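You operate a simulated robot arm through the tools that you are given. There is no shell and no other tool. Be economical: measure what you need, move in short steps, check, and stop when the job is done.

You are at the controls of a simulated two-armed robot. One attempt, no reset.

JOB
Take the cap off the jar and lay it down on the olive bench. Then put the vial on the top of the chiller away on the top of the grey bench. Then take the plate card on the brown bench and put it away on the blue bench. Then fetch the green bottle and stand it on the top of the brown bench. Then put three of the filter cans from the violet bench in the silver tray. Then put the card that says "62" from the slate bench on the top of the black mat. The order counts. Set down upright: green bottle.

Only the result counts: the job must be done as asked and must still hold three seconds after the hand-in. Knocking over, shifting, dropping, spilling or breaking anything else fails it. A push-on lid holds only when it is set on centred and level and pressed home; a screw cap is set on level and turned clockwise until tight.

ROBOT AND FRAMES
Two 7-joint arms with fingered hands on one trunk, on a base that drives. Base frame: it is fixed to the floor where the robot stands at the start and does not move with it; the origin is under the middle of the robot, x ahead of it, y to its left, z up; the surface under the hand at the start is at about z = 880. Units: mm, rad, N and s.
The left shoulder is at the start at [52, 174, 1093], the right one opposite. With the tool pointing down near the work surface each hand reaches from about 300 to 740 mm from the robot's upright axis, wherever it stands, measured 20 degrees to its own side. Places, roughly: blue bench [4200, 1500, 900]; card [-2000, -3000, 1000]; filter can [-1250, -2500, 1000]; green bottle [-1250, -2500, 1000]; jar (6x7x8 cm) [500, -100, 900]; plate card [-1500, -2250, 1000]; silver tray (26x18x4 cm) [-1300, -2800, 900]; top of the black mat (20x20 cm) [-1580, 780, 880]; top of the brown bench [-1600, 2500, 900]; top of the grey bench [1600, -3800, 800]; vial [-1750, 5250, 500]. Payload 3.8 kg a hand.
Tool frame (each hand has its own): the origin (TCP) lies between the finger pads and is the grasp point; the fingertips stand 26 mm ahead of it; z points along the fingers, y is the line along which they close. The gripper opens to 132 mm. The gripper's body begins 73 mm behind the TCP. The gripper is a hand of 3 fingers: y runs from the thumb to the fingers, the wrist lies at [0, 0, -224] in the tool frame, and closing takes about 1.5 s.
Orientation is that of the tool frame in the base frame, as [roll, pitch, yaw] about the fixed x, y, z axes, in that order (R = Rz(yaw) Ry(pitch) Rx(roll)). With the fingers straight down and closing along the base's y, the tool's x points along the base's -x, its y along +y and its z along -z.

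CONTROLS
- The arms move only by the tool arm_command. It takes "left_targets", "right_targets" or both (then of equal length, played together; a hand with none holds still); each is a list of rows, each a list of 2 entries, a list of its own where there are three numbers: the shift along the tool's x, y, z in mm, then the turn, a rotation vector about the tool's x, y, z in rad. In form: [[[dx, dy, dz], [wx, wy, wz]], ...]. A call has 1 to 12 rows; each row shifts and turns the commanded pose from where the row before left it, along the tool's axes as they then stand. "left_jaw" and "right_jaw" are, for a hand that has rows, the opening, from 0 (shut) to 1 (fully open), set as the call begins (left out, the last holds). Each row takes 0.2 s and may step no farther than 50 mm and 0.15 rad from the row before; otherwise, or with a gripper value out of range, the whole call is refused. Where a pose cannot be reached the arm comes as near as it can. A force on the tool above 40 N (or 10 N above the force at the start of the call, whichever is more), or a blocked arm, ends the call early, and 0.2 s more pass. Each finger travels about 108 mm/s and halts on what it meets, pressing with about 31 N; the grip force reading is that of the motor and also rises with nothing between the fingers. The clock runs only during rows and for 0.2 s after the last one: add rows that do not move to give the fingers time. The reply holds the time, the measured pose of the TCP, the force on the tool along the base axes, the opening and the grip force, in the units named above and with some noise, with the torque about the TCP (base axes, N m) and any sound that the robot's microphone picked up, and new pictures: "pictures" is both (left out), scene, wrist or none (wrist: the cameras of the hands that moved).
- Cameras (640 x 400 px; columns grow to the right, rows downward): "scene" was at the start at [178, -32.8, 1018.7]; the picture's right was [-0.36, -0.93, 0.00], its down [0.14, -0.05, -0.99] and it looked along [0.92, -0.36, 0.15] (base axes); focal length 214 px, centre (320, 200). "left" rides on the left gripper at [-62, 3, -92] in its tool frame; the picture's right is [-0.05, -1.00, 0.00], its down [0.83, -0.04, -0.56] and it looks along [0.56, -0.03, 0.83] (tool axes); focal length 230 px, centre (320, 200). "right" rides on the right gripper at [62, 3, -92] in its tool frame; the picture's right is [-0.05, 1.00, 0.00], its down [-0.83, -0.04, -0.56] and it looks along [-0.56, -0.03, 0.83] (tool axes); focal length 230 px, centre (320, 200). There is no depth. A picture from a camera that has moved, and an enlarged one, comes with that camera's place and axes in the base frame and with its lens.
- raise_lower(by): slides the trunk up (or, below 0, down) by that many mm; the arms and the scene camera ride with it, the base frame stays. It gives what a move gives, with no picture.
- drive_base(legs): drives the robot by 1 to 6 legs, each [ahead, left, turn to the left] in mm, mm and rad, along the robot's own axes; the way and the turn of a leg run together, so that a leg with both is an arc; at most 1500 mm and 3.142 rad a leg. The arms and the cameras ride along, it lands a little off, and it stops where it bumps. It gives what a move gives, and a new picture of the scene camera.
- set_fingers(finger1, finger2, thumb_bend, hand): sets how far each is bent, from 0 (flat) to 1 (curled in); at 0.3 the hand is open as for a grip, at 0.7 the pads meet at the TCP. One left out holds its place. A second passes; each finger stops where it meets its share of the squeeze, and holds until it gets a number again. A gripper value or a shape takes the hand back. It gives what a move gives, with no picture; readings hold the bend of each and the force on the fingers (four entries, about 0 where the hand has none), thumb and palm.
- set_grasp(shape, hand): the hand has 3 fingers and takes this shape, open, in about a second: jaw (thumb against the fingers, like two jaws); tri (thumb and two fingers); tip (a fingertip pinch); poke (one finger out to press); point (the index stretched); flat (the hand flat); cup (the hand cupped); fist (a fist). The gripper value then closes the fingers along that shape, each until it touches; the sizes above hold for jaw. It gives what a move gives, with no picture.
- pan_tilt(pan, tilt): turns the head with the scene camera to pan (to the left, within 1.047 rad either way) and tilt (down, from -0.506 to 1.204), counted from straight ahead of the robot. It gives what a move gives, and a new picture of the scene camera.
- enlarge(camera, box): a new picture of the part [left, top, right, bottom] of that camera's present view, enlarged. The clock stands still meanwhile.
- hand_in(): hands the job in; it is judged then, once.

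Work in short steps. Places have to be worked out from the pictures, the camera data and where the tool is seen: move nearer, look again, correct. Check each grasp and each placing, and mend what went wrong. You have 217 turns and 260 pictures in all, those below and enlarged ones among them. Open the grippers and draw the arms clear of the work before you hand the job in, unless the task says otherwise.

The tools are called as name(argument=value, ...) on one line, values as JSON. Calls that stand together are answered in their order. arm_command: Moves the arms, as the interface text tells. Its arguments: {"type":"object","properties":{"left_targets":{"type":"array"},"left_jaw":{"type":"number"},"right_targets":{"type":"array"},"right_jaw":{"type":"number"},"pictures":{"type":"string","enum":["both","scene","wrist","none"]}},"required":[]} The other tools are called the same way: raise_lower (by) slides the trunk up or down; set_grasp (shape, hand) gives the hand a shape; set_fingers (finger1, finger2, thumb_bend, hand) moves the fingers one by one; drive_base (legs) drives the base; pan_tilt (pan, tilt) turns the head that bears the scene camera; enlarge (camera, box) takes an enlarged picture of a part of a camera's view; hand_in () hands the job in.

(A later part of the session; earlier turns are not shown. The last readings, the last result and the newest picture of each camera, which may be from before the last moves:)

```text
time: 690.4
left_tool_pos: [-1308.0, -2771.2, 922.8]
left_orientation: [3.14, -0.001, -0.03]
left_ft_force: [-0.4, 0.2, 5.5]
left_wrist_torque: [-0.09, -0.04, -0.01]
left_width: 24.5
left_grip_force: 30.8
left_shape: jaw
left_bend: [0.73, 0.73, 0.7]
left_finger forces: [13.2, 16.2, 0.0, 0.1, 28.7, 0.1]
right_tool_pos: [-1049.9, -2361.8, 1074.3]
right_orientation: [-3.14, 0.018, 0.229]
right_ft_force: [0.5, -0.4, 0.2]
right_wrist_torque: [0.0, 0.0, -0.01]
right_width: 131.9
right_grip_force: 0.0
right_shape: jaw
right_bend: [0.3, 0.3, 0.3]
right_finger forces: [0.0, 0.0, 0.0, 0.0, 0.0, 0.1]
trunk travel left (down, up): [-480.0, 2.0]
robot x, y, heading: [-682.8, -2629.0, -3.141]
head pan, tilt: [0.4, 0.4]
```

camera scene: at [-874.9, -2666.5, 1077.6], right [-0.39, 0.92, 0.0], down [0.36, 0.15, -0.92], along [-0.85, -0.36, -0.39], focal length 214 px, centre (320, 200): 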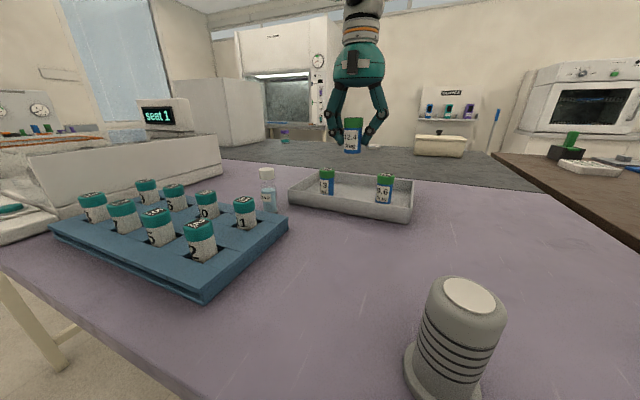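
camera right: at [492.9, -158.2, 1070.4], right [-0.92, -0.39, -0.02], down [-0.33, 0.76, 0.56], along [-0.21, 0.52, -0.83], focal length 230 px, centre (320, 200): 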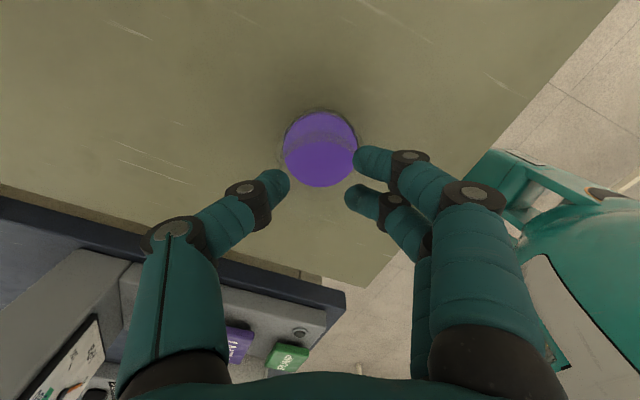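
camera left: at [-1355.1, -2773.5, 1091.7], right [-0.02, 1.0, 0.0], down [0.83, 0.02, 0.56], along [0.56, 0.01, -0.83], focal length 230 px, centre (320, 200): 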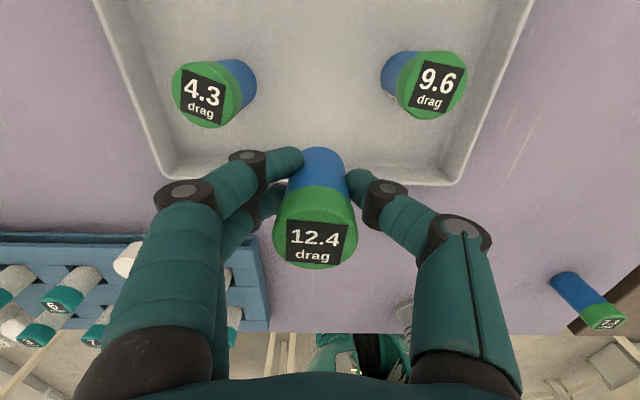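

On the floor. Open slightly and lift out.

arm_command(left_targets=[[[0, 0, 0], [0, 0, 0]], [[0, 0, 0], [0, 0, 0]], [[0, 0, 0], [0, 0, 0]], [[0, 0, -30], [0, 0, 0]], [[0, 0, -40], [0, 0, 0]], [[0, 0, -50], [0, 0, 0]], [[0, 0, 0], [0, 0, 0]]], left_jaw=0.36, pictures="wrist")

enlarge(camera="scene", box=[240, 120, 500, 230])

```text
time: 692.0
left_tool_pos: [-1307.2, -2773.7, 1042.7]
left_orientation: [3.14, -0.006, -0.03]
left_ft_force: [0.5, 0.2, 1.1]
left_wrist_torque: [0.0, 0.01, 0.05]
left_width: 47.2
left_grip_force: 0.1
left_shape: jaw
left_bend: [0.74, 0.74, 0.7]
left_finger forces: [0.1, 0.0, 0.0, 0.0, 0.0, 0.0]
right_tool_pos: [-1050.5, -2361.8, 1073.9]
right_orientation: [-3.141, 0.017, 0.229]
right_ft_force: [-0.4, 0.2, 0.1]
right_wrist_torque: [-0.03, 0.0, 0.0]
right_width: 131.7
right_grip_force: 0.0
right_shape: jaw
right_bend: [0.3, 0.3, 0.3]
right_finger forces: [0.0, 0.1, 0.0, 0.0, 0.0, 0.0]
trunk travel left (down, up): [-480.0, 2.0]
robot x, y, heading: [-681.4, -2627.1, -3.144]
head pan, tilt: [0.4, 0.4]
camera left: at [-1368.1, -2775.6, 1134.3], right [-0.02, 1.0, 0.0], down [0.83, 0.02, 0.56], along [0.56, 0.01, -0.83], focal length 230 px, centre (320, 200)
```

left: 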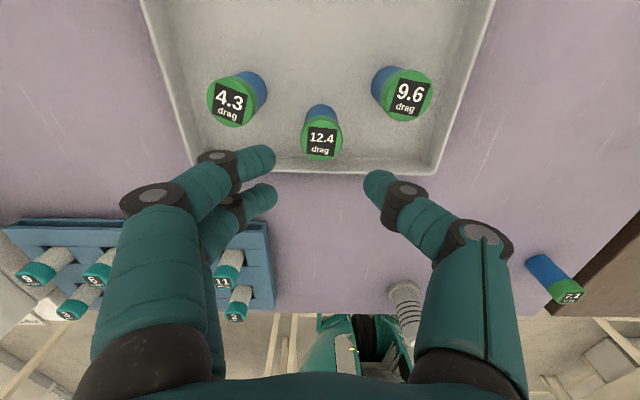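

```text
2.46 times, centred on (370, 175) of scene
camera zoom: at [-875.2, -2666.6, 1077.3], right [-0.39, 0.92, 0.0], down [0.36, 0.15, -0.92], along [-0.85, -0.36, -0.39], focal length 528 px, centre (197, 262)
```

zoom: 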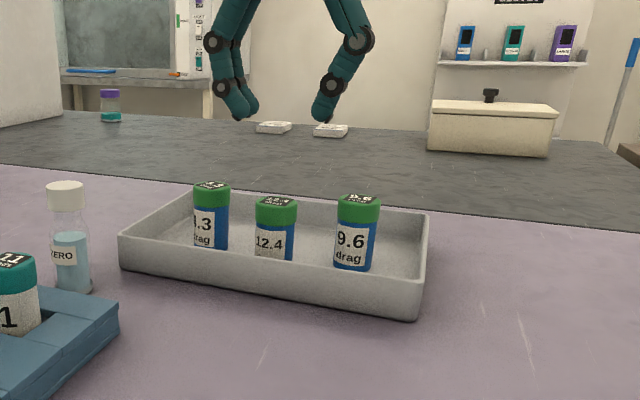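

Three cans stand in the tray. Next the card "62": two cards lie on the slate bench near x≈-2110, best reached from the aisle at x<-2400. Retract the arm and drive round via y≈-1150.

arm_command(left_targets=[[[45, 0, -5], [0, 0, 0]], [[45, 0, -5], [0, 0, 0]], [[45, 0, -5], [0, 0, 0]], [[45, 0, -5], [0, 0, 0]], [[0, 0, 0], [0, 0, 0]]], pictures="none")

drive_base(legs=[[-430, 0, 0], [0, -1477, 0], [1425, 0, 0], [1425, 0, 0]])

pan_tilt(pan=0.9, tilt=0.2)

```text
time: 693.1
left_tool_pos: [-1128.4, -2776.7, 1063.9]
left_orientation: [-3.14, -0.004, -0.028]
left_ft_force: [-0.3, -0.2, 0.0]
left_wrist_torque: [-0.02, -0.01, -0.02]
left_width: 47.2
left_grip_force: 0.1
left_shape: jaw
left_bend: [0.74, 0.74, 0.7]
left_finger forces: [0.0, 0.0, 0.0, 0.0, 0.0, 0.1]
right_tool_pos: [-1050.7, -2362.9, 1073.2]
right_orientation: [3.14, 0.017, 0.23]
right_ft_force: [-0.5, 0.3, -0.3]
right_wrist_torque: [-0.03, 0.01, -0.01]
right_width: 131.9
right_grip_force: 0.0
right_shape: jaw
right_bend: [0.3, 0.3, 0.3]
right_finger forces: [0.0, 0.0, 0.0, 0.0, 0.1, 0.1]
trunk travel left (down, up): [-480.0, 2.0]
robot x, y, heading: [-678.0, -2627.0, -3.148]
head pan, tilt: [0.4, 0.4]
```

```text
time: 721.0
left_tool_pos: [-3459.7, -1361.1, 1064.3]
left_orientation: [3.136, -0.021, -0.013]
left_ft_force: [0.1, -0.3, -0.4]
left_wrist_torque: [0.03, 0.05, 0.01]
left_width: 47.1
left_grip_force: 0.2
left_shape: jaw
left_bend: [0.74, 0.74, 0.7]
left_finger forces: [0.0, 0.0, 0.0, 0.0, 0.0, 0.0]
right_tool_pos: [-3397.6, -944.2, 1073.3]
right_orientation: [-3.141, 0.016, 0.251]
right_ft_force: [0.2, -0.5, 0.5]
right_wrist_torque: [-0.01, 0.0, 0.01]
right_width: 132.0
right_grip_force: 0.0
right_shape: jaw
right_bend: [0.3, 0.3, 0.3]
right_finger forces: [0.0, 0.1, 0.0, 0.0, 0.0, 0.0]
trunk travel left (down, up): [-480.0, 2.0]
robot x, y, heading: [-3021.6, -1201.9, -3.117]
head pan, tilt: [0.4, 0.4]
stopped in leg 4: the force on the tool passed its limit at 89 N (the readings are from after the stop); the commanded pose is now the measured one
camera scene: at [-3214.9, -1245.1, 1077.3], right [-0.41, 0.91, 0.0], down [0.35, 0.16, -0.92], along [-0.84, -0.38, -0.39], focal length 214 px, centre (320, 200)
```

scene: 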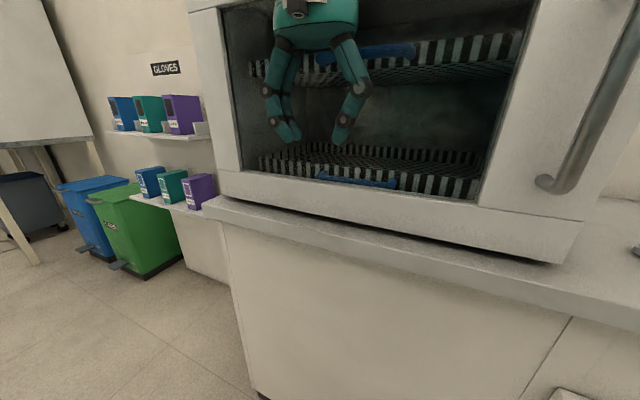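

```text
time: 721.9
left_tool_pos: [-3459.8, -1361.7, 1063.9]
left_orientation: [3.134, -0.019, -0.012]
left_ft_force: [1.6, 0.3, -0.4]
left_wrist_torque: [0.02, 0.08, 0.01]
left_width: 47.0
left_grip_force: 0.1
left_shape: jaw
left_bend: [0.74, 0.74, 0.7]
left_finger forces: [0.0, 0.0, 0.0, 0.0, 0.0, 0.1]
right_tool_pos: [-3397.7, -945.3, 1073.9]
right_orientation: [-3.141, 0.016, 0.252]
right_ft_force: [-0.5, 0.6, 0.2]
right_wrist_torque: [0.0, 0.01, -0.01]
right_width: 131.9
right_grip_force: 0.1
right_shape: jaw
right_bend: [0.3, 0.3, 0.3]
right_finger forces: [0.1, 0.1, 0.0, 0.0, 0.1, 0.1]
trunk travel left (down, up): [-480.0, 2.0]
robot x, y, heading: [-3024.0, -1203.2, -3.119]
head pan, tilt: [0.901, 0.201]
camera scene: at [-3186.7, -1281.1, 1096.0], right [-0.8, 0.6, 0.0], down [0.12, 0.16, -0.98], along [-0.59, -0.78, -0.2], focal length 214 px, centre (320, 200)
```

scene: 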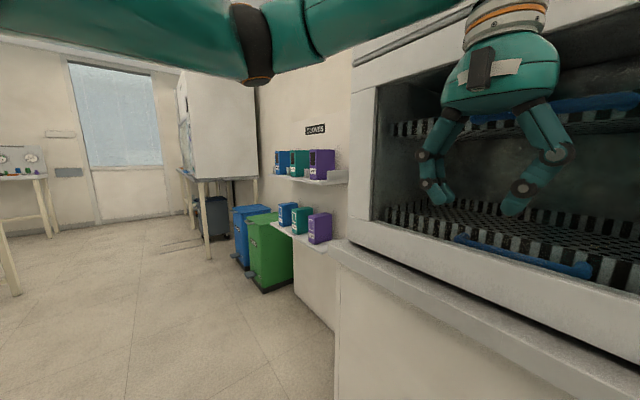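

The hand touched the oven front; it looks unmoved. Back off at once, turn to face +x, and go down the aisle to y≈-2900.

drive_base(legs=[[-300, 0, 0], [0, 0, 3.12], [-240, 0, 0], [0, -850, 0], [0, -850, 0]])

pan_tilt(pan=0.0, tilt=0.35)

```text
time: 747.4
left_tool_pos: [-2563.3, -2750.7, 1064.4]
left_orientation: [3.132, -0.022, 3.065]
left_ft_force: [0.2, 0.1, 0.2]
left_wrist_torque: [0.03, 0.01, 0.0]
left_width: 47.3
left_grip_force: 0.0
left_shape: jaw
left_bend: [0.74, 0.74, 0.7]
left_finger forces: [0.0, 0.1, 0.1, 0.0, 0.0, 0.0]
right_tool_pos: [-2650.2, -3162.0, 1072.3]
right_orientation: [3.141, 0.017, -2.954]
right_ft_force: [-0.8, -0.4, 0.1]
right_wrist_torque: [0.03, -0.02, 0.01]
right_width: 131.9
right_grip_force: 0.0
right_shape: jaw
right_bend: [0.3, 0.3, 0.3]
right_finger forces: [0.1, 0.0, 0.1, 0.0, 0.0, 0.0]
trunk travel left (down, up): [-480.0, 2.0]
robot x, y, heading: [-3004.4, -2881.4, -0.039]
head pan, tilt: [0.901, 0.201]
camera scene: at [-2841.3, -2817.5, 1096.0], right [0.76, -0.65, 0.0], down [-0.13, -0.15, -0.98], along [0.64, 0.74, -0.2], focal length 214 px, centre (320, 200)
```

scene: 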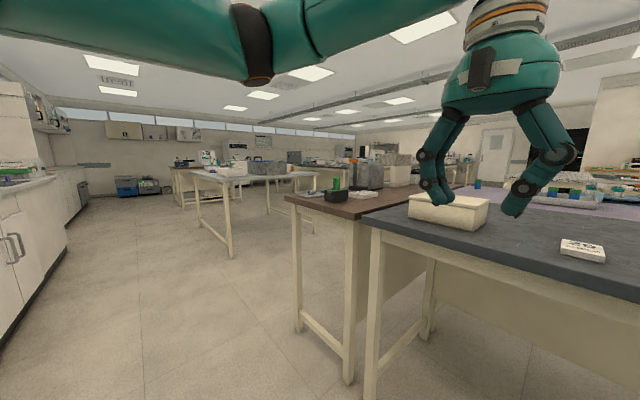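

```text
time: 748.6
left_tool_pos: [-2562.1, -2750.5, 1064.1]
left_orientation: [3.134, -0.021, 3.064]
left_ft_force: [0.3, -0.8, -0.1]
left_wrist_torque: [0.0, -0.01, -0.01]
left_width: 47.1
left_grip_force: 0.0
left_shape: jaw
left_bend: [0.74, 0.74, 0.7]
left_finger forces: [0.0, 0.0, 0.0, 0.1, 0.0, 0.0]
right_tool_pos: [-2651.4, -3163.0, 1072.3]
right_orientation: [-3.141, 0.018, -2.955]
right_ft_force: [0.9, 0.4, -0.8]
right_wrist_torque: [0.0, -0.02, 0.04]
right_width: 131.9
right_grip_force: 0.1
right_shape: jaw
right_bend: [0.3, 0.3, 0.3]
right_finger forces: [0.0, 0.0, 0.1, 0.0, 0.0, 0.0]
trunk travel left (down, up): [-480.0, 2.0]
robot x, y, heading: [-3008.1, -2879.5, -0.041]
head pan, tilt: [0.0, 0.351]
camera scene: at [-2809.0, -2891.8, 1082.0], right [-0.04, -1.0, 0.0], down [-0.34, 0.01, -0.94], along [0.94, -0.04, -0.34], focal length 214 px, centre (320, 200)
```

scene: 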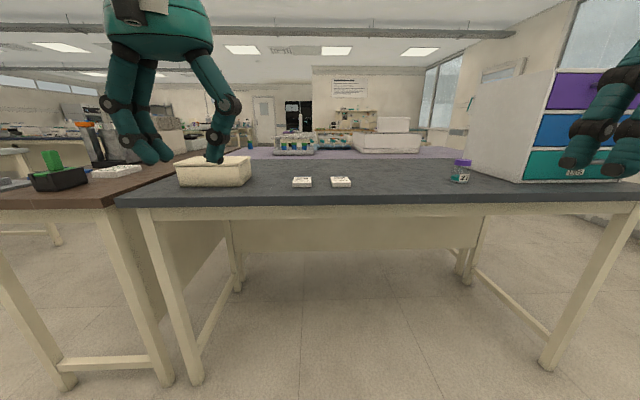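

Two cards near the edge. Zoom to read them.

enlarge(camera="scene", box=[270, 160, 370, 210])

```text
6.40 times, centred on (320, 185) of scene
camera zoom: at [-2809.0, -2891.8, 1082.0], right [-0.04, -1.0, 0.0], down [-0.34, 0.01, -0.94], along [0.94, -0.04, -0.34], focal length 1373 px, centre (320, 296)
```

zoom: 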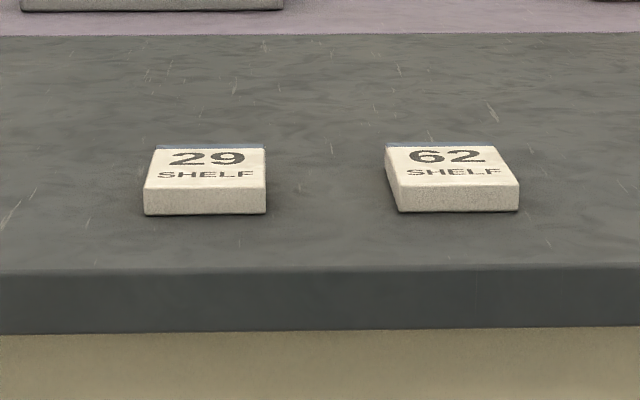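

Card 62 is the right-hand one, at about [-2095,-2991]. I'll use the right hand: drive up and view from its wrist camera.

drive_base(legs=[[355, 80, 0.041]])

arm_command(right_targets=[[[-30, 10, 25], [0, 0, 0]], [[-40, 10, 20], [0, 0, 0]], [[-40, 10, 20], [0, 0, 0]], [[0, 0, 0], [0, 0, 0]]], right_jaw=0.75, pictures="wrist")

```text
time: 750.9
left_tool_pos: [-2214.5, -2653.3, 1063.5]
left_orientation: [3.134, -0.019, 3.115]
left_ft_force: [-0.3, 1.1, 0.1]
left_wrist_torque: [0.03, -0.02, -0.01]
left_width: 47.2
left_grip_force: 0.1
left_shape: jaw
left_bend: [0.74, 0.74, 0.7]
left_finger forces: [0.1, 0.0, 0.0, 0.1, 0.0, 0.0]
right_tool_pos: [-2283.8, -3069.6, 1072.8]
right_orientation: [3.141, 0.018, -2.905]
right_ft_force: [0.4, 0.5, -0.4]
right_wrist_torque: [-0.01, -0.01, 0.0]
right_width: 132.0
right_grip_force: 0.0
right_shape: jaw
right_bend: [0.3, 0.3, 0.3]
right_finger forces: [0.1, 0.1, 0.0, 0.1, 0.0, 0.0]
trunk travel left (down, up): [-480.0, 2.0]
robot x, y, heading: [-2657.6, -2804.3, 0.01]
head pan, tilt: [0.0, 0.351]
camera scene: at [-2454.3, -2807.2, 1082.1], right [0.01, -1.0, 0.0], down [-0.34, 0.0, -0.94], along [0.94, 0.01, -0.34], focal length 214 px, centre (320, 200)
```

scene: 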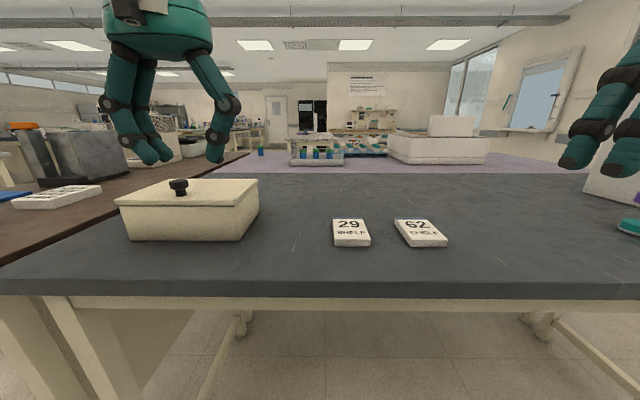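

```text
time: 751.9
left_tool_pos: [-2216.5, -2654.3, 1065.1]
left_orientation: [3.135, -0.021, 3.115]
left_ft_force: [0.1, -0.4, -0.2]
left_wrist_torque: [0.0, 0.0, -0.02]
left_width: 47.0
left_grip_force: 0.0
left_shape: jaw
left_bend: [0.74, 0.74, 0.7]
left_finger forces: [0.0, 0.1, 0.0, 0.1, 0.1, 0.0]
right_tool_pos: [-2218.4, -3039.8, 1024.9]
right_orientation: [-3.141, 0.019, -2.905]
right_ft_force: [0.1, 0.4, -0.2]
right_wrist_torque: [-0.02, 0.02, -0.01]
right_width: 99.3
right_grip_force: 0.1
right_shape: jaw
right_bend: [0.64, 0.64, 0.6]
right_finger forces: [0.0, 0.0, 0.1, 0.0, 0.1, 0.0]
right hand out of reach, approached as far as the arm can: row 3
trunk travel left (down, up): [-480.0, 2.0]
robot x, y, heading: [-2657.5, -2808.8, 0.016]
head pan, tilt: [0.0, 0.351]
camera right: at [-2279.3, -3053.0, 1117.4], right [-0.18, 0.98, 0.0], down [0.81, 0.15, 0.57], along [0.56, 0.11, -0.82], focal length 230 px, centre (320, 200)
```

right: 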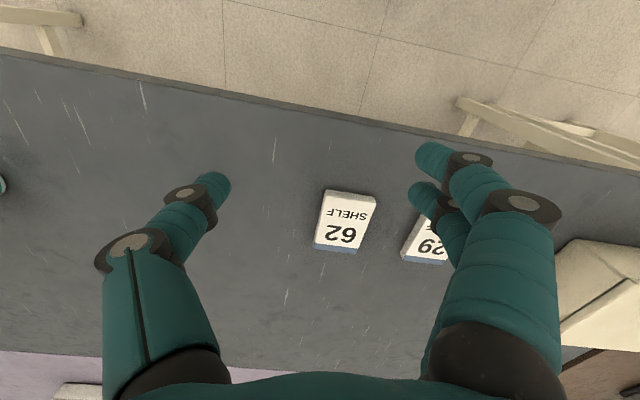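

Shift the base 95 mm left for better right-arm reach, square the hand to the card, and move above it.

drive_base(legs=[[0, 95, -0.01]])

arm_command(right_targets=[[[0, 0, 0], [0, 0, 0.118]], [[0, 0, 0], [0, 0, 0.118]], [[-40, -14, 20], [0, 0, 0]], [[-40, -14, 20], [0, 0, 0]], [[-40, -13, 20], [0, 0, 0]], [[0, 0, 0], [0, 0, 0]]], pictures="wrist")

```text
time: 753.4
left_tool_pos: [-2214.8, -2560.6, 1064.9]
left_orientation: [3.134, -0.021, 3.106]
left_ft_force: [-0.4, -0.1, 0.2]
left_wrist_torque: [0.0, 0.0, 0.02]
left_width: 47.1
left_grip_force: 0.0
left_shape: jaw
left_bend: [0.74, 0.74, 0.7]
left_finger forces: [0.0, 0.0, 0.0, 0.0, 0.0, 0.1]
right_tool_pos: [-2219.5, -2946.6, 1025.4]
right_orientation: [3.141, 0.02, -2.913]
right_ft_force: [0.6, 0.2, -0.2]
right_wrist_torque: [-0.01, -0.02, 0.0]
right_width: 98.9
right_grip_force: 0.1
right_shape: jaw
right_bend: [0.64, 0.64, 0.6]
right_finger forces: [0.0, 0.1, 0.1, 0.0, 0.0, 0.0]
trunk travel left (down, up): [-480.0, 2.0]
robot x, y, heading: [-2654.9, -2711.1, -0.003]
head pan, tilt: [0.0, 0.351]
camera scene: at [-2454.9, -2711.6, 1082.0], right [0.0, -1.0, 0.0], down [-0.34, 0.0, -0.94], along [0.94, 0.0, -0.34], focal length 214 px, centre (320, 200)
```

scene: 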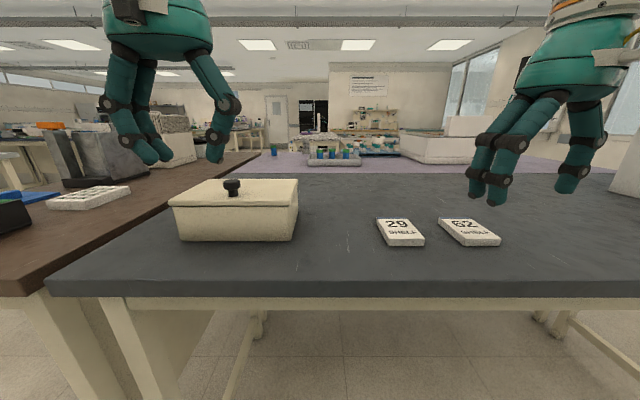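

```text
time: 754.8
left_tool_pos: [-2215.3, -2560.9, 1064.0]
left_orientation: [3.136, -0.021, 3.106]
left_ft_force: [0.8, -0.3, 0.0]
left_wrist_torque: [-0.03, 0.0, 0.03]
left_width: 46.7
left_grip_force: 0.1
left_shape: jaw
left_bend: [0.74, 0.74, 0.7]
left_finger forces: [0.0, 0.1, 0.0, 0.1, 0.0, 0.0]
right_tool_pos: [-2175.4, -3030.1, 992.7]
right_orientation: [3.136, 0.022, 3.133]
right_ft_force: [-0.2, -0.1, 0.0]
right_wrist_torque: [0.01, 0.0, -0.02]
right_width: 99.2
right_grip_force: 0.0
right_shape: jaw
right_bend: [0.64, 0.64, 0.6]
right_finger forces: [0.0, 0.0, 0.1, 0.0, 0.1, 0.0]
right hand out of reach, approached as far as the arm can: row 3, 4, 5
trunk travel left (down, up): [-480.0, 2.0]
robot x, y, heading: [-2653.5, -2711.3, -0.0]
head pan, tilt: [0.0, 0.351]
camera right: at [-2238.8, -3028.0, 1084.8], right [0.06, 1.0, 0.01], down [0.82, -0.05, 0.57], along [0.57, -0.03, -0.82], focal length 230 px, centre (320, 200)
```

right: 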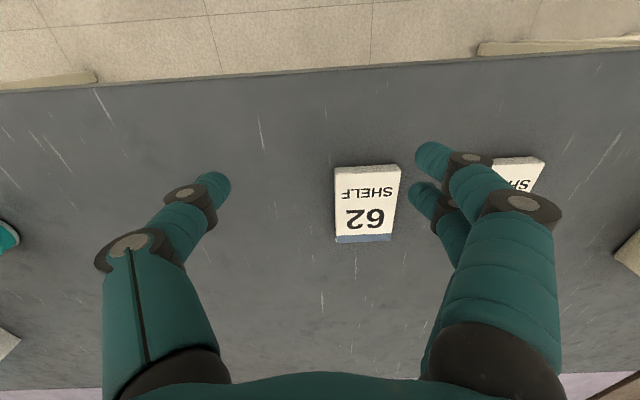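

The right arm's reach is poor here; use the left instead. Retract the right hand and shift the base 425 mm right so the left hand faces the card.

arm_command(right_targets=[[[40, 0, -20], [0, 0, 0]], [[40, 0, -20], [0, 0, 0]], [[20, 0, -20], [0, 0, 0]], [[0, 0, 0], [0, 0, 0]]], left_targets=[[[0, 0, 0], [0, 0, 0]], [[0, 0, 0], [0, 0, 0]], [[0, 0, 0], [0, 0, 0]], [[0, 0, 0], [0, 0, 0]]], left_jaw=0.8, pictures="none")

drive_base(legs=[[-40, -425, 0]])

arm_command(left_targets=[[[-40, 0, 20], [0, 0, 0]], [[-40, 0, 25], [0, 0, 0]], [[-40, 0, 25], [0, 0, 0]], [[-20, 0, 20], [0, 0, 0]], [[0, 0, 0], [0, 0, 0]]], pictures="wrist")

```text
time: 755.8
left_tool_pos: [-2214.1, -2561.1, 1064.8]
left_orientation: [3.135, -0.019, 3.105]
left_ft_force: [0.0, 0.4, 0.9]
left_wrist_torque: [0.0, 0.04, 0.0]
left_width: 105.4
left_grip_force: 0.0
left_shape: jaw
left_bend: [0.59, 0.59, 0.56]
left_finger forces: [0.1, 0.0, 0.0, 0.0, 0.0, 0.1]
right_tool_pos: [-2277.5, -3029.5, 1052.6]
right_orientation: [3.139, 0.017, 3.134]
right_ft_force: [0.5, 0.9, 0.3]
right_wrist_torque: [-0.02, -0.02, 0.03]
right_width: 99.3
right_grip_force: 0.2
right_shape: jaw
right_bend: [0.64, 0.64, 0.6]
right_finger forces: [0.0, 0.0, 0.0, 0.0, 0.1, 0.0]
trunk travel left (down, up): [-480.0, 2.0]
robot x, y, heading: [-2655.4, -2708.9, 0.002]
head pan, tilt: [0.0, 0.351]
```

```text
time: 760.2
left_tool_pos: [-2254.4, -2993.6, 1065.0]
left_orientation: [3.134, -0.021, 3.1]
left_ft_force: [0.7, -0.8, 0.1]
left_wrist_torque: [-0.01, -0.02, 0.0]
left_width: 105.2
left_grip_force: 0.1
left_shape: jaw
left_bend: [0.59, 0.59, 0.56]
left_finger forces: [0.0, 0.1, 0.0, 0.0, 0.1, 0.0]
right_tool_pos: [-2318.0, -3461.2, 1053.2]
right_orientation: [3.137, 0.018, 3.13]
right_ft_force: [-0.9, 0.4, 0.6]
right_wrist_torque: [-0.02, 0.0, 0.0]
right_width: 99.4
right_grip_force: 0.0
right_shape: jaw
right_bend: [0.64, 0.64, 0.6]
right_finger forces: [0.0, 0.0, 0.0, 0.0, 0.0, 0.1]
trunk travel left (down, up): [-480.0, 2.0]
robot x, y, heading: [-2695.3, -3141.1, 0.0]
head pan, tilt: [0.0, 0.351]
camera scene: at [-2495.3, -3143.0, 1082.0], right [0.0, -1.0, 0.0], down [-0.34, 0.0, -0.94], along [0.94, 0.0, -0.34], focal length 214 px, centre (320, 200)
```

scene: 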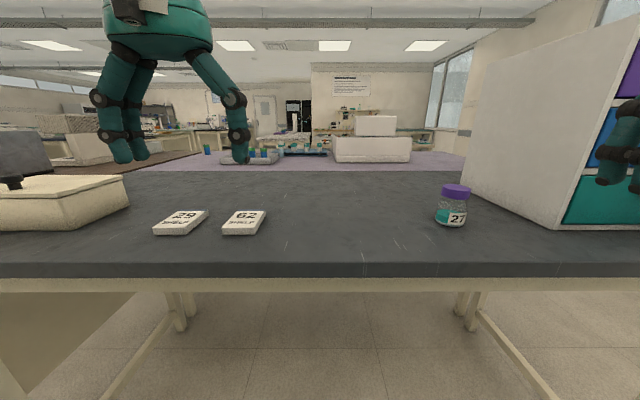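

```text
time: 761.4
left_tool_pos: [-2116.7, -2997.6, 971.7]
left_orientation: [3.134, -0.019, 3.101]
left_ft_force: [-0.3, 0.8, -0.3]
left_wrist_torque: [0.0, 0.01, -0.01]
left_width: 105.3
left_grip_force: 0.0
left_shape: jaw
left_bend: [0.59, 0.59, 0.56]
left_finger forces: [0.0, 0.1, 0.0, 0.1, 0.0, 0.1]
right_tool_pos: [-2319.0, -3461.0, 1051.1]
right_orientation: [3.136, 0.018, 3.13]
right_ft_force: [0.0, 0.4, -0.3]
right_wrist_torque: [-0.01, -0.01, 0.01]
right_width: 99.2
right_grip_force: 0.0
right_shape: jaw
right_bend: [0.64, 0.64, 0.6]
right_finger forces: [0.0, 0.0, 0.0, 0.1, 0.0, 0.0]
trunk travel left (down, up): [-480.0, 2.0]
robot x, y, heading: [-2697.7, -3142.8, -0.004]
head pan, tilt: [0.0, 0.351]
camera left: at [-2050.7, -2998.6, 1063.1], right [0.01, -1.0, -0.01], down [-0.82, -0.01, 0.57], along [-0.57, 0.0, -0.82], focal length 230 px, centre (320, 200)
```

left: 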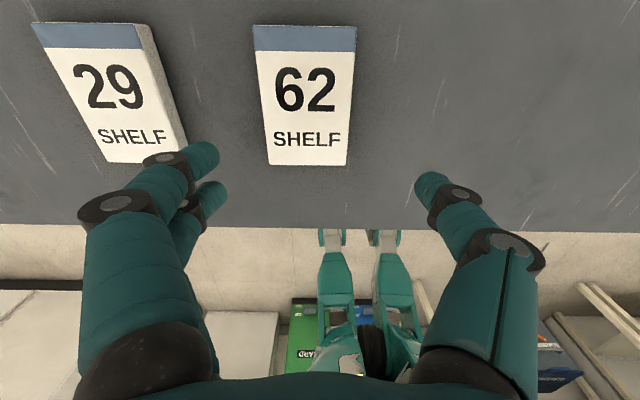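

Card 62 centre at [-2089,-2988], 65 mm wide. Shift over it and descend.

arm_command(left_targets=[[[-28, 10, 10], [0, 0, 0]], [[0, 0, 30], [0, 0, 0]], [[0, 0, 18], [0, 0, 0]], [[0, 0, 0], [0, 0, 0]]], pictures="wrist")

```text
time: 762.4
left_tool_pos: [-2088.3, -2987.4, 913.4]
left_orientation: [3.135, -0.02, 3.102]
left_ft_force: [0.2, 0.1, -0.5]
left_wrist_torque: [0.0, 0.01, -0.04]
left_width: 105.4
left_grip_force: 0.2
left_shape: jaw
left_bend: [0.59, 0.59, 0.56]
left_finger forces: [0.0, 0.0, 0.1, 0.0, 0.1, 0.0]
right_tool_pos: [-2319.5, -3460.2, 1053.6]
right_orientation: [3.139, 0.018, 3.131]
right_ft_force: [0.1, 0.2, 0.2]
right_wrist_torque: [-0.02, 0.0, 0.01]
right_width: 99.3
right_grip_force: 0.1
right_shape: jaw
right_bend: [0.64, 0.64, 0.6]
right_finger forces: [0.1, 0.0, 0.0, 0.1, 0.1, 0.1]
trunk travel left (down, up): [-480.0, 2.0]
robot x, y, heading: [-2692.6, -3142.1, -0.004]
head pan, tilt: [0.0, 0.351]
camera left: at [-2023.9, -2988.2, 1004.1], right [0.01, -1.0, -0.01], down [-0.82, -0.01, 0.57], along [-0.57, 0.0, -0.82], focal length 230 px, centre (320, 200)
```

left: 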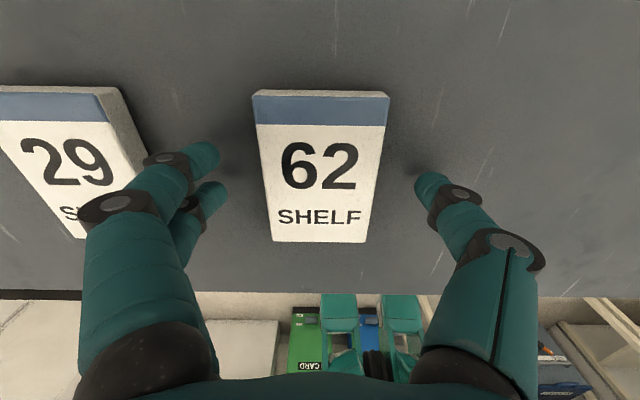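

Centred. Lower 4 mm, close and lift.

arm_command(left_targets=[[[0, 0, 2], [0, 0, 0]], [[0, 0, 2], [0, 0, 0]], [[0, 0, 0], [0, 0, 0]]], pictures="none")

arm_command(left_targets=[[[0, 0, 0], [0, 0, 0]], [[0, 0, 0], [0, 0, 0]], [[0, 0, 0], [0, 0, 0]], [[0, 0, 0], [0, 0, 0]], [[0, 0, 0], [0, 0, 0]], [[0, 0, 0], [0, 0, 0]], [[0, 0, 0], [0, 0, 0]]], left_jaw=0.2, pictures="wrist")

```text
time: 763.2
left_tool_pos: [-2089.9, -2988.4, 909.4]
left_orientation: [3.136, -0.02, 3.101]
left_ft_force: [-0.5, 0.0, 0.8]
left_wrist_torque: [-0.01, 0.01, 0.01]
left_width: 105.6
left_grip_force: 0.0
left_shape: jaw
left_bend: [0.59, 0.59, 0.56]
left_finger forces: [0.0, 0.0, 0.0, 0.0, 0.0, 0.0]
right_tool_pos: [-2318.7, -3462.8, 1053.8]
right_orientation: [3.135, 0.017, 3.128]
right_ft_force: [-0.2, -1.0, 0.4]
right_wrist_torque: [0.02, -0.03, 0.01]
right_width: 99.2
right_grip_force: 0.0
right_shape: jaw
right_bend: [0.64, 0.64, 0.6]
right_finger forces: [0.0, 0.0, 0.0, 0.0, 0.0, 0.0]
trunk travel left (down, up): [-480.0, 2.0]
robot x, y, heading: [-2695.8, -3140.9, -0.006]
head pan, tilt: [0.0, 0.351]
```

```text
time: 764.8
left_tool_pos: [-2088.6, -2988.7, 908.7]
left_orientation: [3.135, -0.019, 3.103]
left_ft_force: [0.3, -0.1, -0.2]
left_wrist_torque: [-0.04, -0.02, 0.05]
left_width: 55.3
left_grip_force: 31.1
left_shape: jaw
left_bend: [0.73, 0.73, 0.7]
left_finger forces: [14.0, 14.1, 0.0, 0.0, 28.1, 0.1]
right_tool_pos: [-2319.7, -3461.5, 1053.1]
right_orientation: [3.136, 0.017, 3.13]
right_ft_force: [0.1, -0.5, 0.2]
right_wrist_torque: [0.04, -0.03, 0.01]
right_width: 99.2
right_grip_force: 0.1
right_shape: jaw
right_bend: [0.64, 0.64, 0.6]
right_finger forces: [0.0, 0.0, 0.0, 0.0, 0.0, 0.0]
trunk travel left (down, up): [-480.0, 2.0]
robot x, y, heading: [-2698.8, -3142.3, 0.001]
head pan, tilt: [0.0, 0.351]
camera left: at [-2024.4, -2988.6, 1000.6], right [0.01, -1.0, -0.01], down [-0.82, -0.01, 0.57], along [-0.57, 0.0, -0.82], focal length 230 px, centre (320, 200)
```

left: 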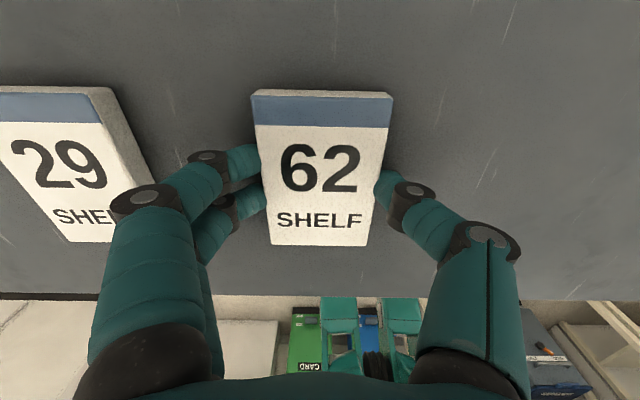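

Card 62 is gripped. Lift, retract, and drive: back into the aisle, up along +y to y≈1480, then toward +x.

arm_command(left_targets=[[[0, 0, -30], [0, 0, 0]], [[0, 0, -40], [0, 0, 0]], [[0, 0, -40], [0, 0, 0]], [[40, 0, -20], [0, 0, 0]], [[45, 0, 0], [0, 0, 0]], [[45, 0, 0], [0, 0, 0]], [[30, 0, 0], [0, 0, 0]], [[0, 0, 0], [0, 0, 0]]], pictures="wrist")

drive_base(legs=[[-210, 0, 0], [0, 1150, 0], [0, 1150, 0], [0, 1150, 0], [0, 1170, 0]])

```text
time: 766.6
left_tool_pos: [-2248.9, -2984.5, 1042.0]
left_orientation: [3.135, -0.022, 3.102]
left_ft_force: [0.6, -0.1, -0.3]
left_wrist_torque: [0.0, -0.02, 0.01]
left_width: 55.2
left_grip_force: 30.6
left_shape: jaw
left_bend: [0.73, 0.73, 0.7]
left_finger forces: [14.1, 13.9, 0.1, 0.0, 28.2, 0.0]
right_tool_pos: [-2318.1, -3462.9, 1052.7]
right_orientation: [3.135, 0.017, 3.129]
right_ft_force: [0.2, 0.0, 0.0]
right_wrist_torque: [0.02, -0.02, 0.01]
right_width: 99.1
right_grip_force: 0.1
right_shape: jaw
right_bend: [0.64, 0.64, 0.6]
right_finger forces: [0.1, 0.1, 0.1, 0.0, 0.0, 0.0]
trunk travel left (down, up): [-480.0, 2.0]
robot x, y, heading: [-2698.3, -3141.2, -0.003]
head pan, tilt: [0.0, 0.351]
camera left: at [-2182.5, -2984.2, 1133.3], right [0.01, -1.0, -0.01], down [-0.82, -0.02, 0.57], along [-0.57, 0.0, -0.82], focal length 230 px, centre (320, 200)
```

left: 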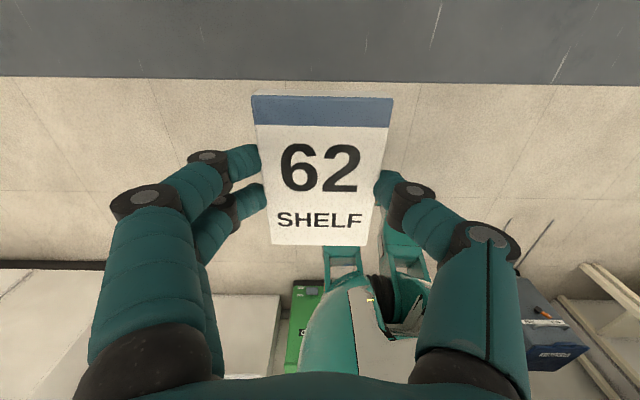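

```text
time: 808.4
left_tool_pos: [-2420.8, 1659.5, 1041.6]
left_orientation: [3.135, -0.021, 3.106]
left_ft_force: [0.2, 0.3, -1.1]
left_wrist_torque: [0.0, 0.01, 0.01]
left_width: 55.5
left_grip_force: 30.9
left_shape: jaw
left_bend: [0.73, 0.73, 0.7]
left_finger forces: [14.0, 13.9, 0.0, 0.0, 28.1, 0.1]
right_tool_pos: [-2491.3, 1181.9, 1051.8]
right_orientation: [3.136, 0.018, 3.134]
right_ft_force: [0.9, -0.1, 1.2]
right_wrist_torque: [0.02, 0.02, -0.01]
right_width: 99.0
right_grip_force: 0.1
right_shape: jaw
right_bend: [0.64, 0.64, 0.6]
right_finger forces: [0.0, 0.0, 0.1, 0.0, 0.0, 0.0]
trunk travel left (down, up): [-480.0, 2.0]
robot x, y, heading: [-2865.1, 1503.3, 0.007]
head pan, tilt: [0.0, 0.351]
camera scene: at [-2668.9, 1499.8, 1082.0], right [0.0, -1.0, 0.0], down [-0.34, 0.0, -0.94], along [0.94, 0.0, -0.34], focal length 214 px, centre (320, 200)
```

scene: 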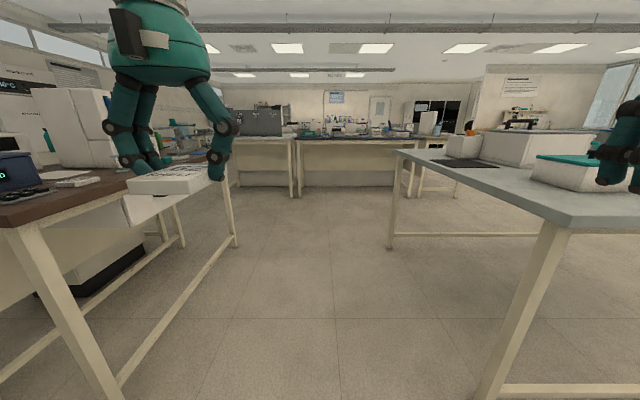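

I see the black mat on the bench to the right. Drive forward 1130 mm, turn to face -y, and approach 150 mm.

drive_base(legs=[[1130, 0, 0], [0, 0, -1.577], [150, 0, 0]])

arm_command(left_targets=[[[-30, 0, 0], [0, 0, 0]], [[-30, 0, 0], [0, 0, 0]], [[0, 0, 0], [0, 0, 0]]], pictures="wrist")

```text
time: 818.9
left_tool_pos: [-1585.9, 905.5, 1043.0]
left_orientation: [3.134, -0.019, 1.54]
left_ft_force: [-0.2, 0.1, 0.2]
left_wrist_torque: [-0.02, 0.01, 0.04]
left_width: 55.6
left_grip_force: 31.2
left_shape: jaw
left_bend: [0.73, 0.73, 0.7]
left_finger forces: [14.1, 13.9, 0.0, 0.1, 28.1, 0.1]
right_tool_pos: [-2064.8, 972.4, 1053.8]
right_orientation: [3.136, 0.019, 1.568]
right_ft_force: [-0.1, 0.2, -1.1]
right_wrist_torque: [0.0, -0.01, 0.03]
right_width: 99.2
right_grip_force: 0.0
right_shape: jaw
right_bend: [0.64, 0.64, 0.6]
right_finger forces: [0.0, 0.0, 0.0, 0.0, 0.0, 0.1]
trunk travel left (down, up): [-480.0, 2.0]
robot x, y, heading: [-1745.0, 1355.0, -1.566]
head pan, tilt: [0.0, 0.351]
camera scene: at [-1745.8, 1149.5, 1082.2], right [-1.0, -0.01, 0.0], down [0.0, 0.34, -0.94], along [0.01, -0.94, -0.34], focal length 214 px, centre (320, 200)
```

scene: 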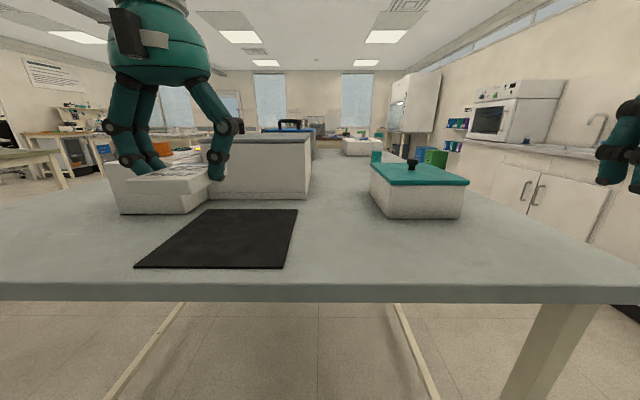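

```text
time: 819.7
left_tool_pos: [-1588.7, 845.2, 1041.6]
left_orientation: [3.135, -0.019, 1.539]
left_ft_force: [0.8, 0.5, -0.6]
left_wrist_torque: [-0.03, -0.02, 0.01]
left_width: 55.1
left_grip_force: 31.1
left_shape: jaw
left_bend: [0.73, 0.73, 0.7]
left_finger forces: [14.2, 14.1, 0.1, 0.0, 28.1, 0.1]
right_tool_pos: [-2065.3, 972.4, 1053.3]
right_orientation: [3.137, 0.018, 1.57]
right_ft_force: [1.0, 0.6, 0.1]
right_wrist_torque: [0.01, 0.01, 0.01]
right_width: 99.2
right_grip_force: 0.0
right_shape: jaw
right_bend: [0.64, 0.64, 0.6]
right_finger forces: [0.0, 0.1, 0.0, 0.1, 0.0, 0.0]
trunk travel left (down, up): [-480.0, 2.0]
robot x, y, heading: [-1743.9, 1352.1, -1.561]
head pan, tilt: [0.0, 0.351]
camera left: at [-1586.4, 782.1, 1132.2], right [-1.0, -0.02, -0.01], down [-0.02, 0.82, 0.57], along [-0.01, 0.57, -0.82], focal length 230 px, centre (320, 200)
```

left: 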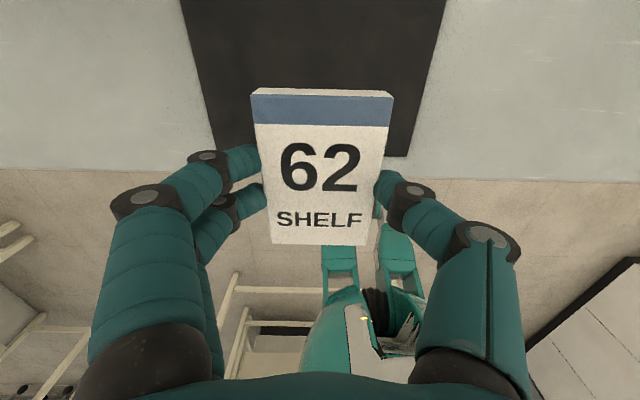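

Mat centre at about [-1573,770]. Move over it and descend.

arm_command(left_targets=[[[-38, 7, 10], [0, 0, 0]], [[-37, 7, 30], [0, 0, 0]], [[0, 0, 40], [0, 0, 0]], [[0, 0, 35], [0, 0, 0]], [[0, 0, 0], [0, 0, 0]]], pictures="wrist")

```text
time: 820.9
left_tool_pos: [-1575.8, 774.3, 925.4]
left_orientation: [3.136, -0.02, 1.538]
left_ft_force: [-0.2, 0.5, -0.4]
left_wrist_torque: [-0.02, 0.0, 0.02]
left_width: 55.2
left_grip_force: 31.0
left_shape: jaw
left_bend: [0.73, 0.73, 0.7]
left_finger forces: [14.1, 14.1, 0.1, 0.1, 28.1, 0.0]
right_tool_pos: [-2064.6, 972.9, 1053.2]
right_orientation: [3.135, 0.017, 1.57]
right_ft_force: [0.3, 0.8, -0.1]
right_wrist_torque: [0.0, 0.01, -0.03]
right_width: 99.2
right_grip_force: 0.0
right_shape: jaw
right_bend: [0.64, 0.64, 0.6]
right_finger forces: [0.1, 0.1, 0.0, 0.0, 0.0, 0.0]
trunk travel left (down, up): [-480.0, 2.0]
robot x, y, heading: [-1746.9, 1353.0, -1.566]
head pan, tilt: [0.0, 0.351]
camera left: at [-1573.5, 711.0, 1017.4], right [-1.0, -0.02, -0.01], down [-0.02, 0.82, 0.57], along [-0.01, 0.57, -0.82], focal length 230 px, centre (320, 200)
```

left: 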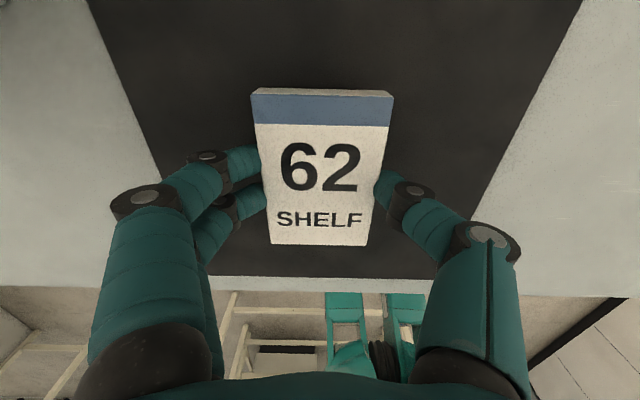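

Card is centred over the mat. Lower to contact.

arm_command(left_targets=[[[0, 0, 6], [0, 0, 0]], [[0, 0, 3], [0, 0, 0]], [[0, 0, 2], [0, 0, 0]], [[0, 0, 1.5], [0, 0, 0]], [[0, 0, 1.5], [0, 0, 0]], [[0, 0, 1.5], [0, 0, 0]], [[0, 0, 1.5], [0, 0, 0]], [[0, 0, 0], [0, 0, 0]]], pictures="none")

```text
time: 822.7
left_tool_pos: [-1575.8, 772.4, 911.0]
left_orientation: [3.137, -0.014, 1.541]
left_ft_force: [2.5, -1.3, 21.9]
left_wrist_torque: [-0.01, -0.18, -0.04]
left_width: 55.7
left_grip_force: 31.0
left_shape: jaw
left_bend: [0.73, 0.73, 0.7]
left_finger forces: [17.1, 17.2, 0.1, 0.0, 31.2, 0.0]
right_tool_pos: [-2065.8, 973.5, 1055.0]
right_orientation: [3.137, 0.022, 1.569]
right_ft_force: [-1.0, -0.3, 0.1]
right_wrist_torque: [-0.04, 0.02, -0.05]
right_width: 99.3
right_grip_force: 0.0
right_shape: jaw
right_bend: [0.64, 0.64, 0.6]
right_finger forces: [0.0, 0.0, 0.0, 0.0, 0.0, 0.1]
trunk travel left (down, up): [-480.0, 2.0]
robot x, y, heading: [-1746.5, 1354.0, -1.562]
head pan, tilt: [0.0, 0.351]
```

Contact. Ease up, open part-way, and lift clear.

arm_command(left_targets=[[[0, 0, -2], [0, 0, 0]], [[0, 0, 0], [0, 0, 0]]], pictures="none")

arm_command(left_targets=[[[0, 0, 0], [0, 0, 0]], [[0, 0, 0], [0, 0, 0]], [[0, 0, 0], [0, 0, 0]], [[0, 0, 0], [0, 0, 0]], [[0, 0, -30], [0, 0, 0]], [[0, 0, -40], [0, 0, 0]], [[0, 0, -50], [0, 0, 0]], [[0, 0, 0], [0, 0, 0]]], left_jaw=0.8, pictures="both")

```text
time: 823.3
left_tool_pos: [-1576.4, 773.9, 911.6]
left_orientation: [3.136, -0.017, 1.542]
left_ft_force: [3.2, -2.7, 21.7]
left_wrist_torque: [-0.06, -0.2, 0.02]
left_width: 55.5
left_grip_force: 30.9
left_shape: jaw
left_bend: [0.73, 0.74, 0.7]
left_finger forces: [17.3, 17.4, 0.1, 0.1, 31.1, 0.0]
right_tool_pos: [-2064.7, 974.2, 1054.4]
right_orientation: [3.137, 0.019, 1.568]
right_ft_force: [0.8, -0.3, 0.1]
right_wrist_torque: [-0.04, -0.02, 0.0]
right_width: 99.1
right_grip_force: 0.1
right_shape: jaw
right_bend: [0.64, 0.64, 0.6]
right_finger forces: [0.0, 0.1, 0.0, 0.0, 0.0, 0.0]
trunk travel left (down, up): [-480.0, 2.0]
robot x, y, heading: [-1750.9, 1353.6, -1.566]
head pan, tilt: [0.0, 0.351]
```

```text
time: 825.1
left_tool_pos: [-1576.3, 770.2, 1030.6]
left_orientation: [3.135, -0.022, 1.54]
left_ft_force: [0.5, 0.1, -0.6]
left_wrist_torque: [-0.01, 0.02, -0.01]
left_width: 105.4
left_grip_force: 0.1
left_shape: jaw
left_bend: [0.59, 0.59, 0.56]
left_finger forces: [0.0, 0.0, 0.0, 0.0, 0.0, 0.0]
right_tool_pos: [-2066.3, 971.5, 1052.0]
right_orientation: [3.137, 0.015, 1.568]
right_ft_force: [-0.1, 0.2, -0.8]
right_wrist_torque: [0.0, 0.01, 0.0]
right_width: 99.0
right_grip_force: 0.1
right_shape: jaw
right_bend: [0.64, 0.64, 0.6]
right_finger forces: [0.1, 0.0, 0.0, 0.0, 0.1, 0.0]
trunk travel left (down, up): [-480.0, 2.0]
robot x, y, heading: [-1745.2, 1356.6, -1.564]
head pan, tilt: [0.0, 0.351]
camera scene: at [-1745.6, 1149.3, 1081.8], right [-1.0, -0.01, 0.0], down [0.0, 0.34, -0.94], along [0.01, -0.94, -0.34], focal length 214 px, centre (320, 200)
camera left: at [-1573.7, 706.3, 1121.1], right [-1.0, -0.02, -0.01], down [-0.02, 0.82, 0.57], along [-0.01, 0.57, -0.82], focal length 230 px, centre (320, 200)
```

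scene: 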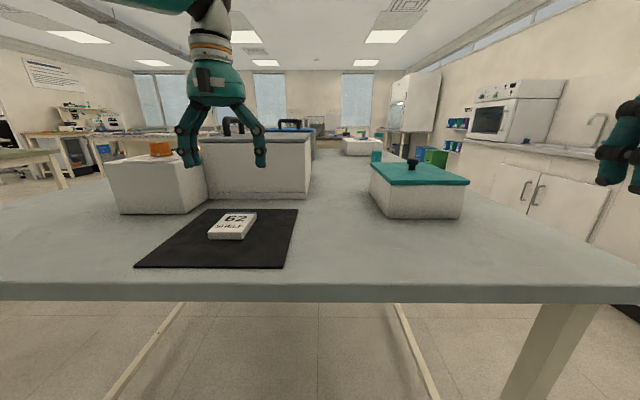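
left: 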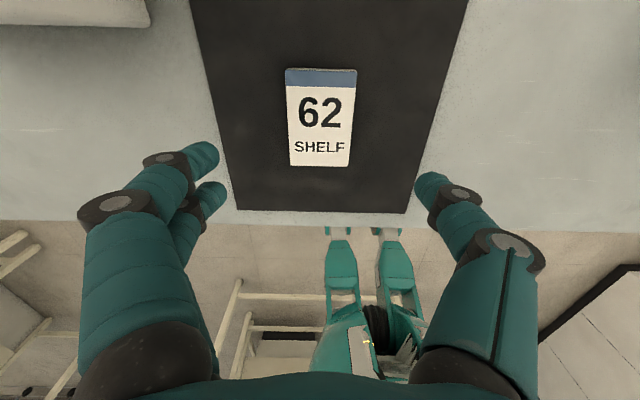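

Card 62 lies on the black mat. Open both hands fully and back away.

drive_base(legs=[[-250, 0, 0]])

arm_command(left_targets=[[[0, 0, 0], [0, 0, 0]], [[0, 0, 0], [0, 0, 0]], [[0, 0, 0], [0, 0, 0]]], right_targets=[[[0, 0, 0], [0, 0, 0]], [[0, 0, 0], [0, 0, 0]], [[0, 0, 0], [0, 0, 0]]], left_jaw=1.0, right_jaw=1.0, pictures="scene")

```text
time: 826.9
left_tool_pos: [-1577.4, 1025.9, 1030.2]
left_orientation: [3.133, -0.02, 1.542]
left_ft_force: [-0.6, 0.5, -0.2]
left_wrist_torque: [0.0, 0.0, -0.02]
left_width: 105.2
left_grip_force: 0.1
left_shape: jaw
left_bend: [0.59, 0.59, 0.56]
left_finger forces: [0.0, 0.0, 0.0, 0.0, 0.1, 0.0]
right_tool_pos: [-2066.6, 1227.1, 1052.4]
right_orientation: [3.135, 0.018, 1.569]
right_ft_force: [0.8, 0.9, -0.1]
right_wrist_torque: [0.01, -0.01, -0.02]
right_width: 99.3
right_grip_force: 0.1
right_shape: jaw
right_bend: [0.64, 0.64, 0.6]
right_finger forces: [0.1, 0.0, 0.0, 0.1, 0.0, 0.0]
trunk travel left (down, up): [-480.0, 2.0]
robot x, y, heading: [-1748.3, 1604.3, -1.559]
head pan, tilt: [0.0, 0.351]
camera scene: at [-1747.5, 1404.4, 1081.9], right [-1.0, -0.01, 0.0], down [0.0, 0.34, -0.94], along [0.01, -0.94, -0.34], focal length 214 px, centre (320, 200)
```

scene: 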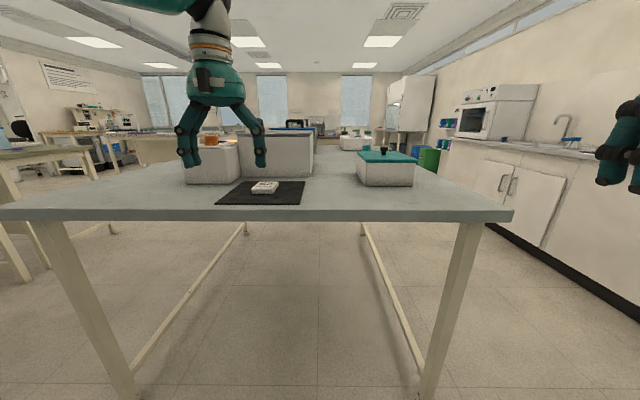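

```text
time: 827.7
left_tool_pos: [-1577.7, 1025.6, 1031.6]
left_orientation: [3.133, -0.021, 1.542]
left_ft_force: [0.1, 0.4, 1.0]
left_wrist_torque: [0.02, 0.01, -0.01]
left_width: 131.9
left_grip_force: 0.0
left_shape: jaw
left_bend: [0.3, 0.3, 0.3]
left_finger forces: [0.0, 0.0, 0.0, 0.1, 0.0, 0.0]
right_tool_pos: [-2065.8, 1227.5, 1052.9]
right_orientation: [3.135, 0.018, 1.568]
right_ft_force: [-0.6, -0.2, -0.2]
right_wrist_torque: [0.0, 0.0, 0.01]
right_width: 131.9
right_grip_force: 0.1
right_shape: jaw
right_bend: [0.3, 0.3, 0.3]
right_finger forces: [0.0, 0.1, 0.1, 0.0, 0.0, 0.0]
trunk travel left (down, up): [-480.0, 2.0]
robot x, y, heading: [-1750.4, 1610.4, -1.56]
head pan, tilt: [0.0, 0.351]
camera scene: at [-1747.5, 1404.3, 1082.0], right [-1.0, -0.01, 0.0], down [0.0, 0.34, -0.94], along [0.01, -0.94, -0.34], focal length 214 px, centre (320, 200)
```

scene: 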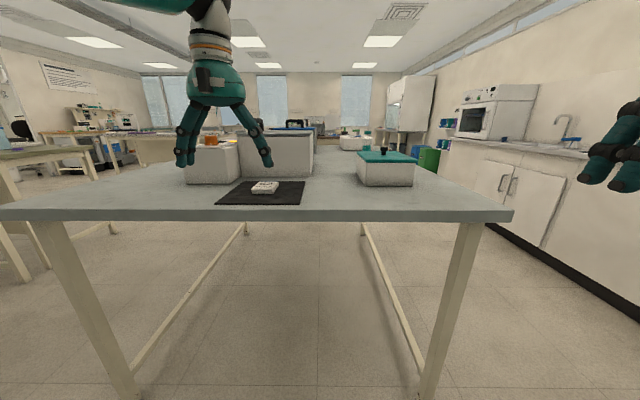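

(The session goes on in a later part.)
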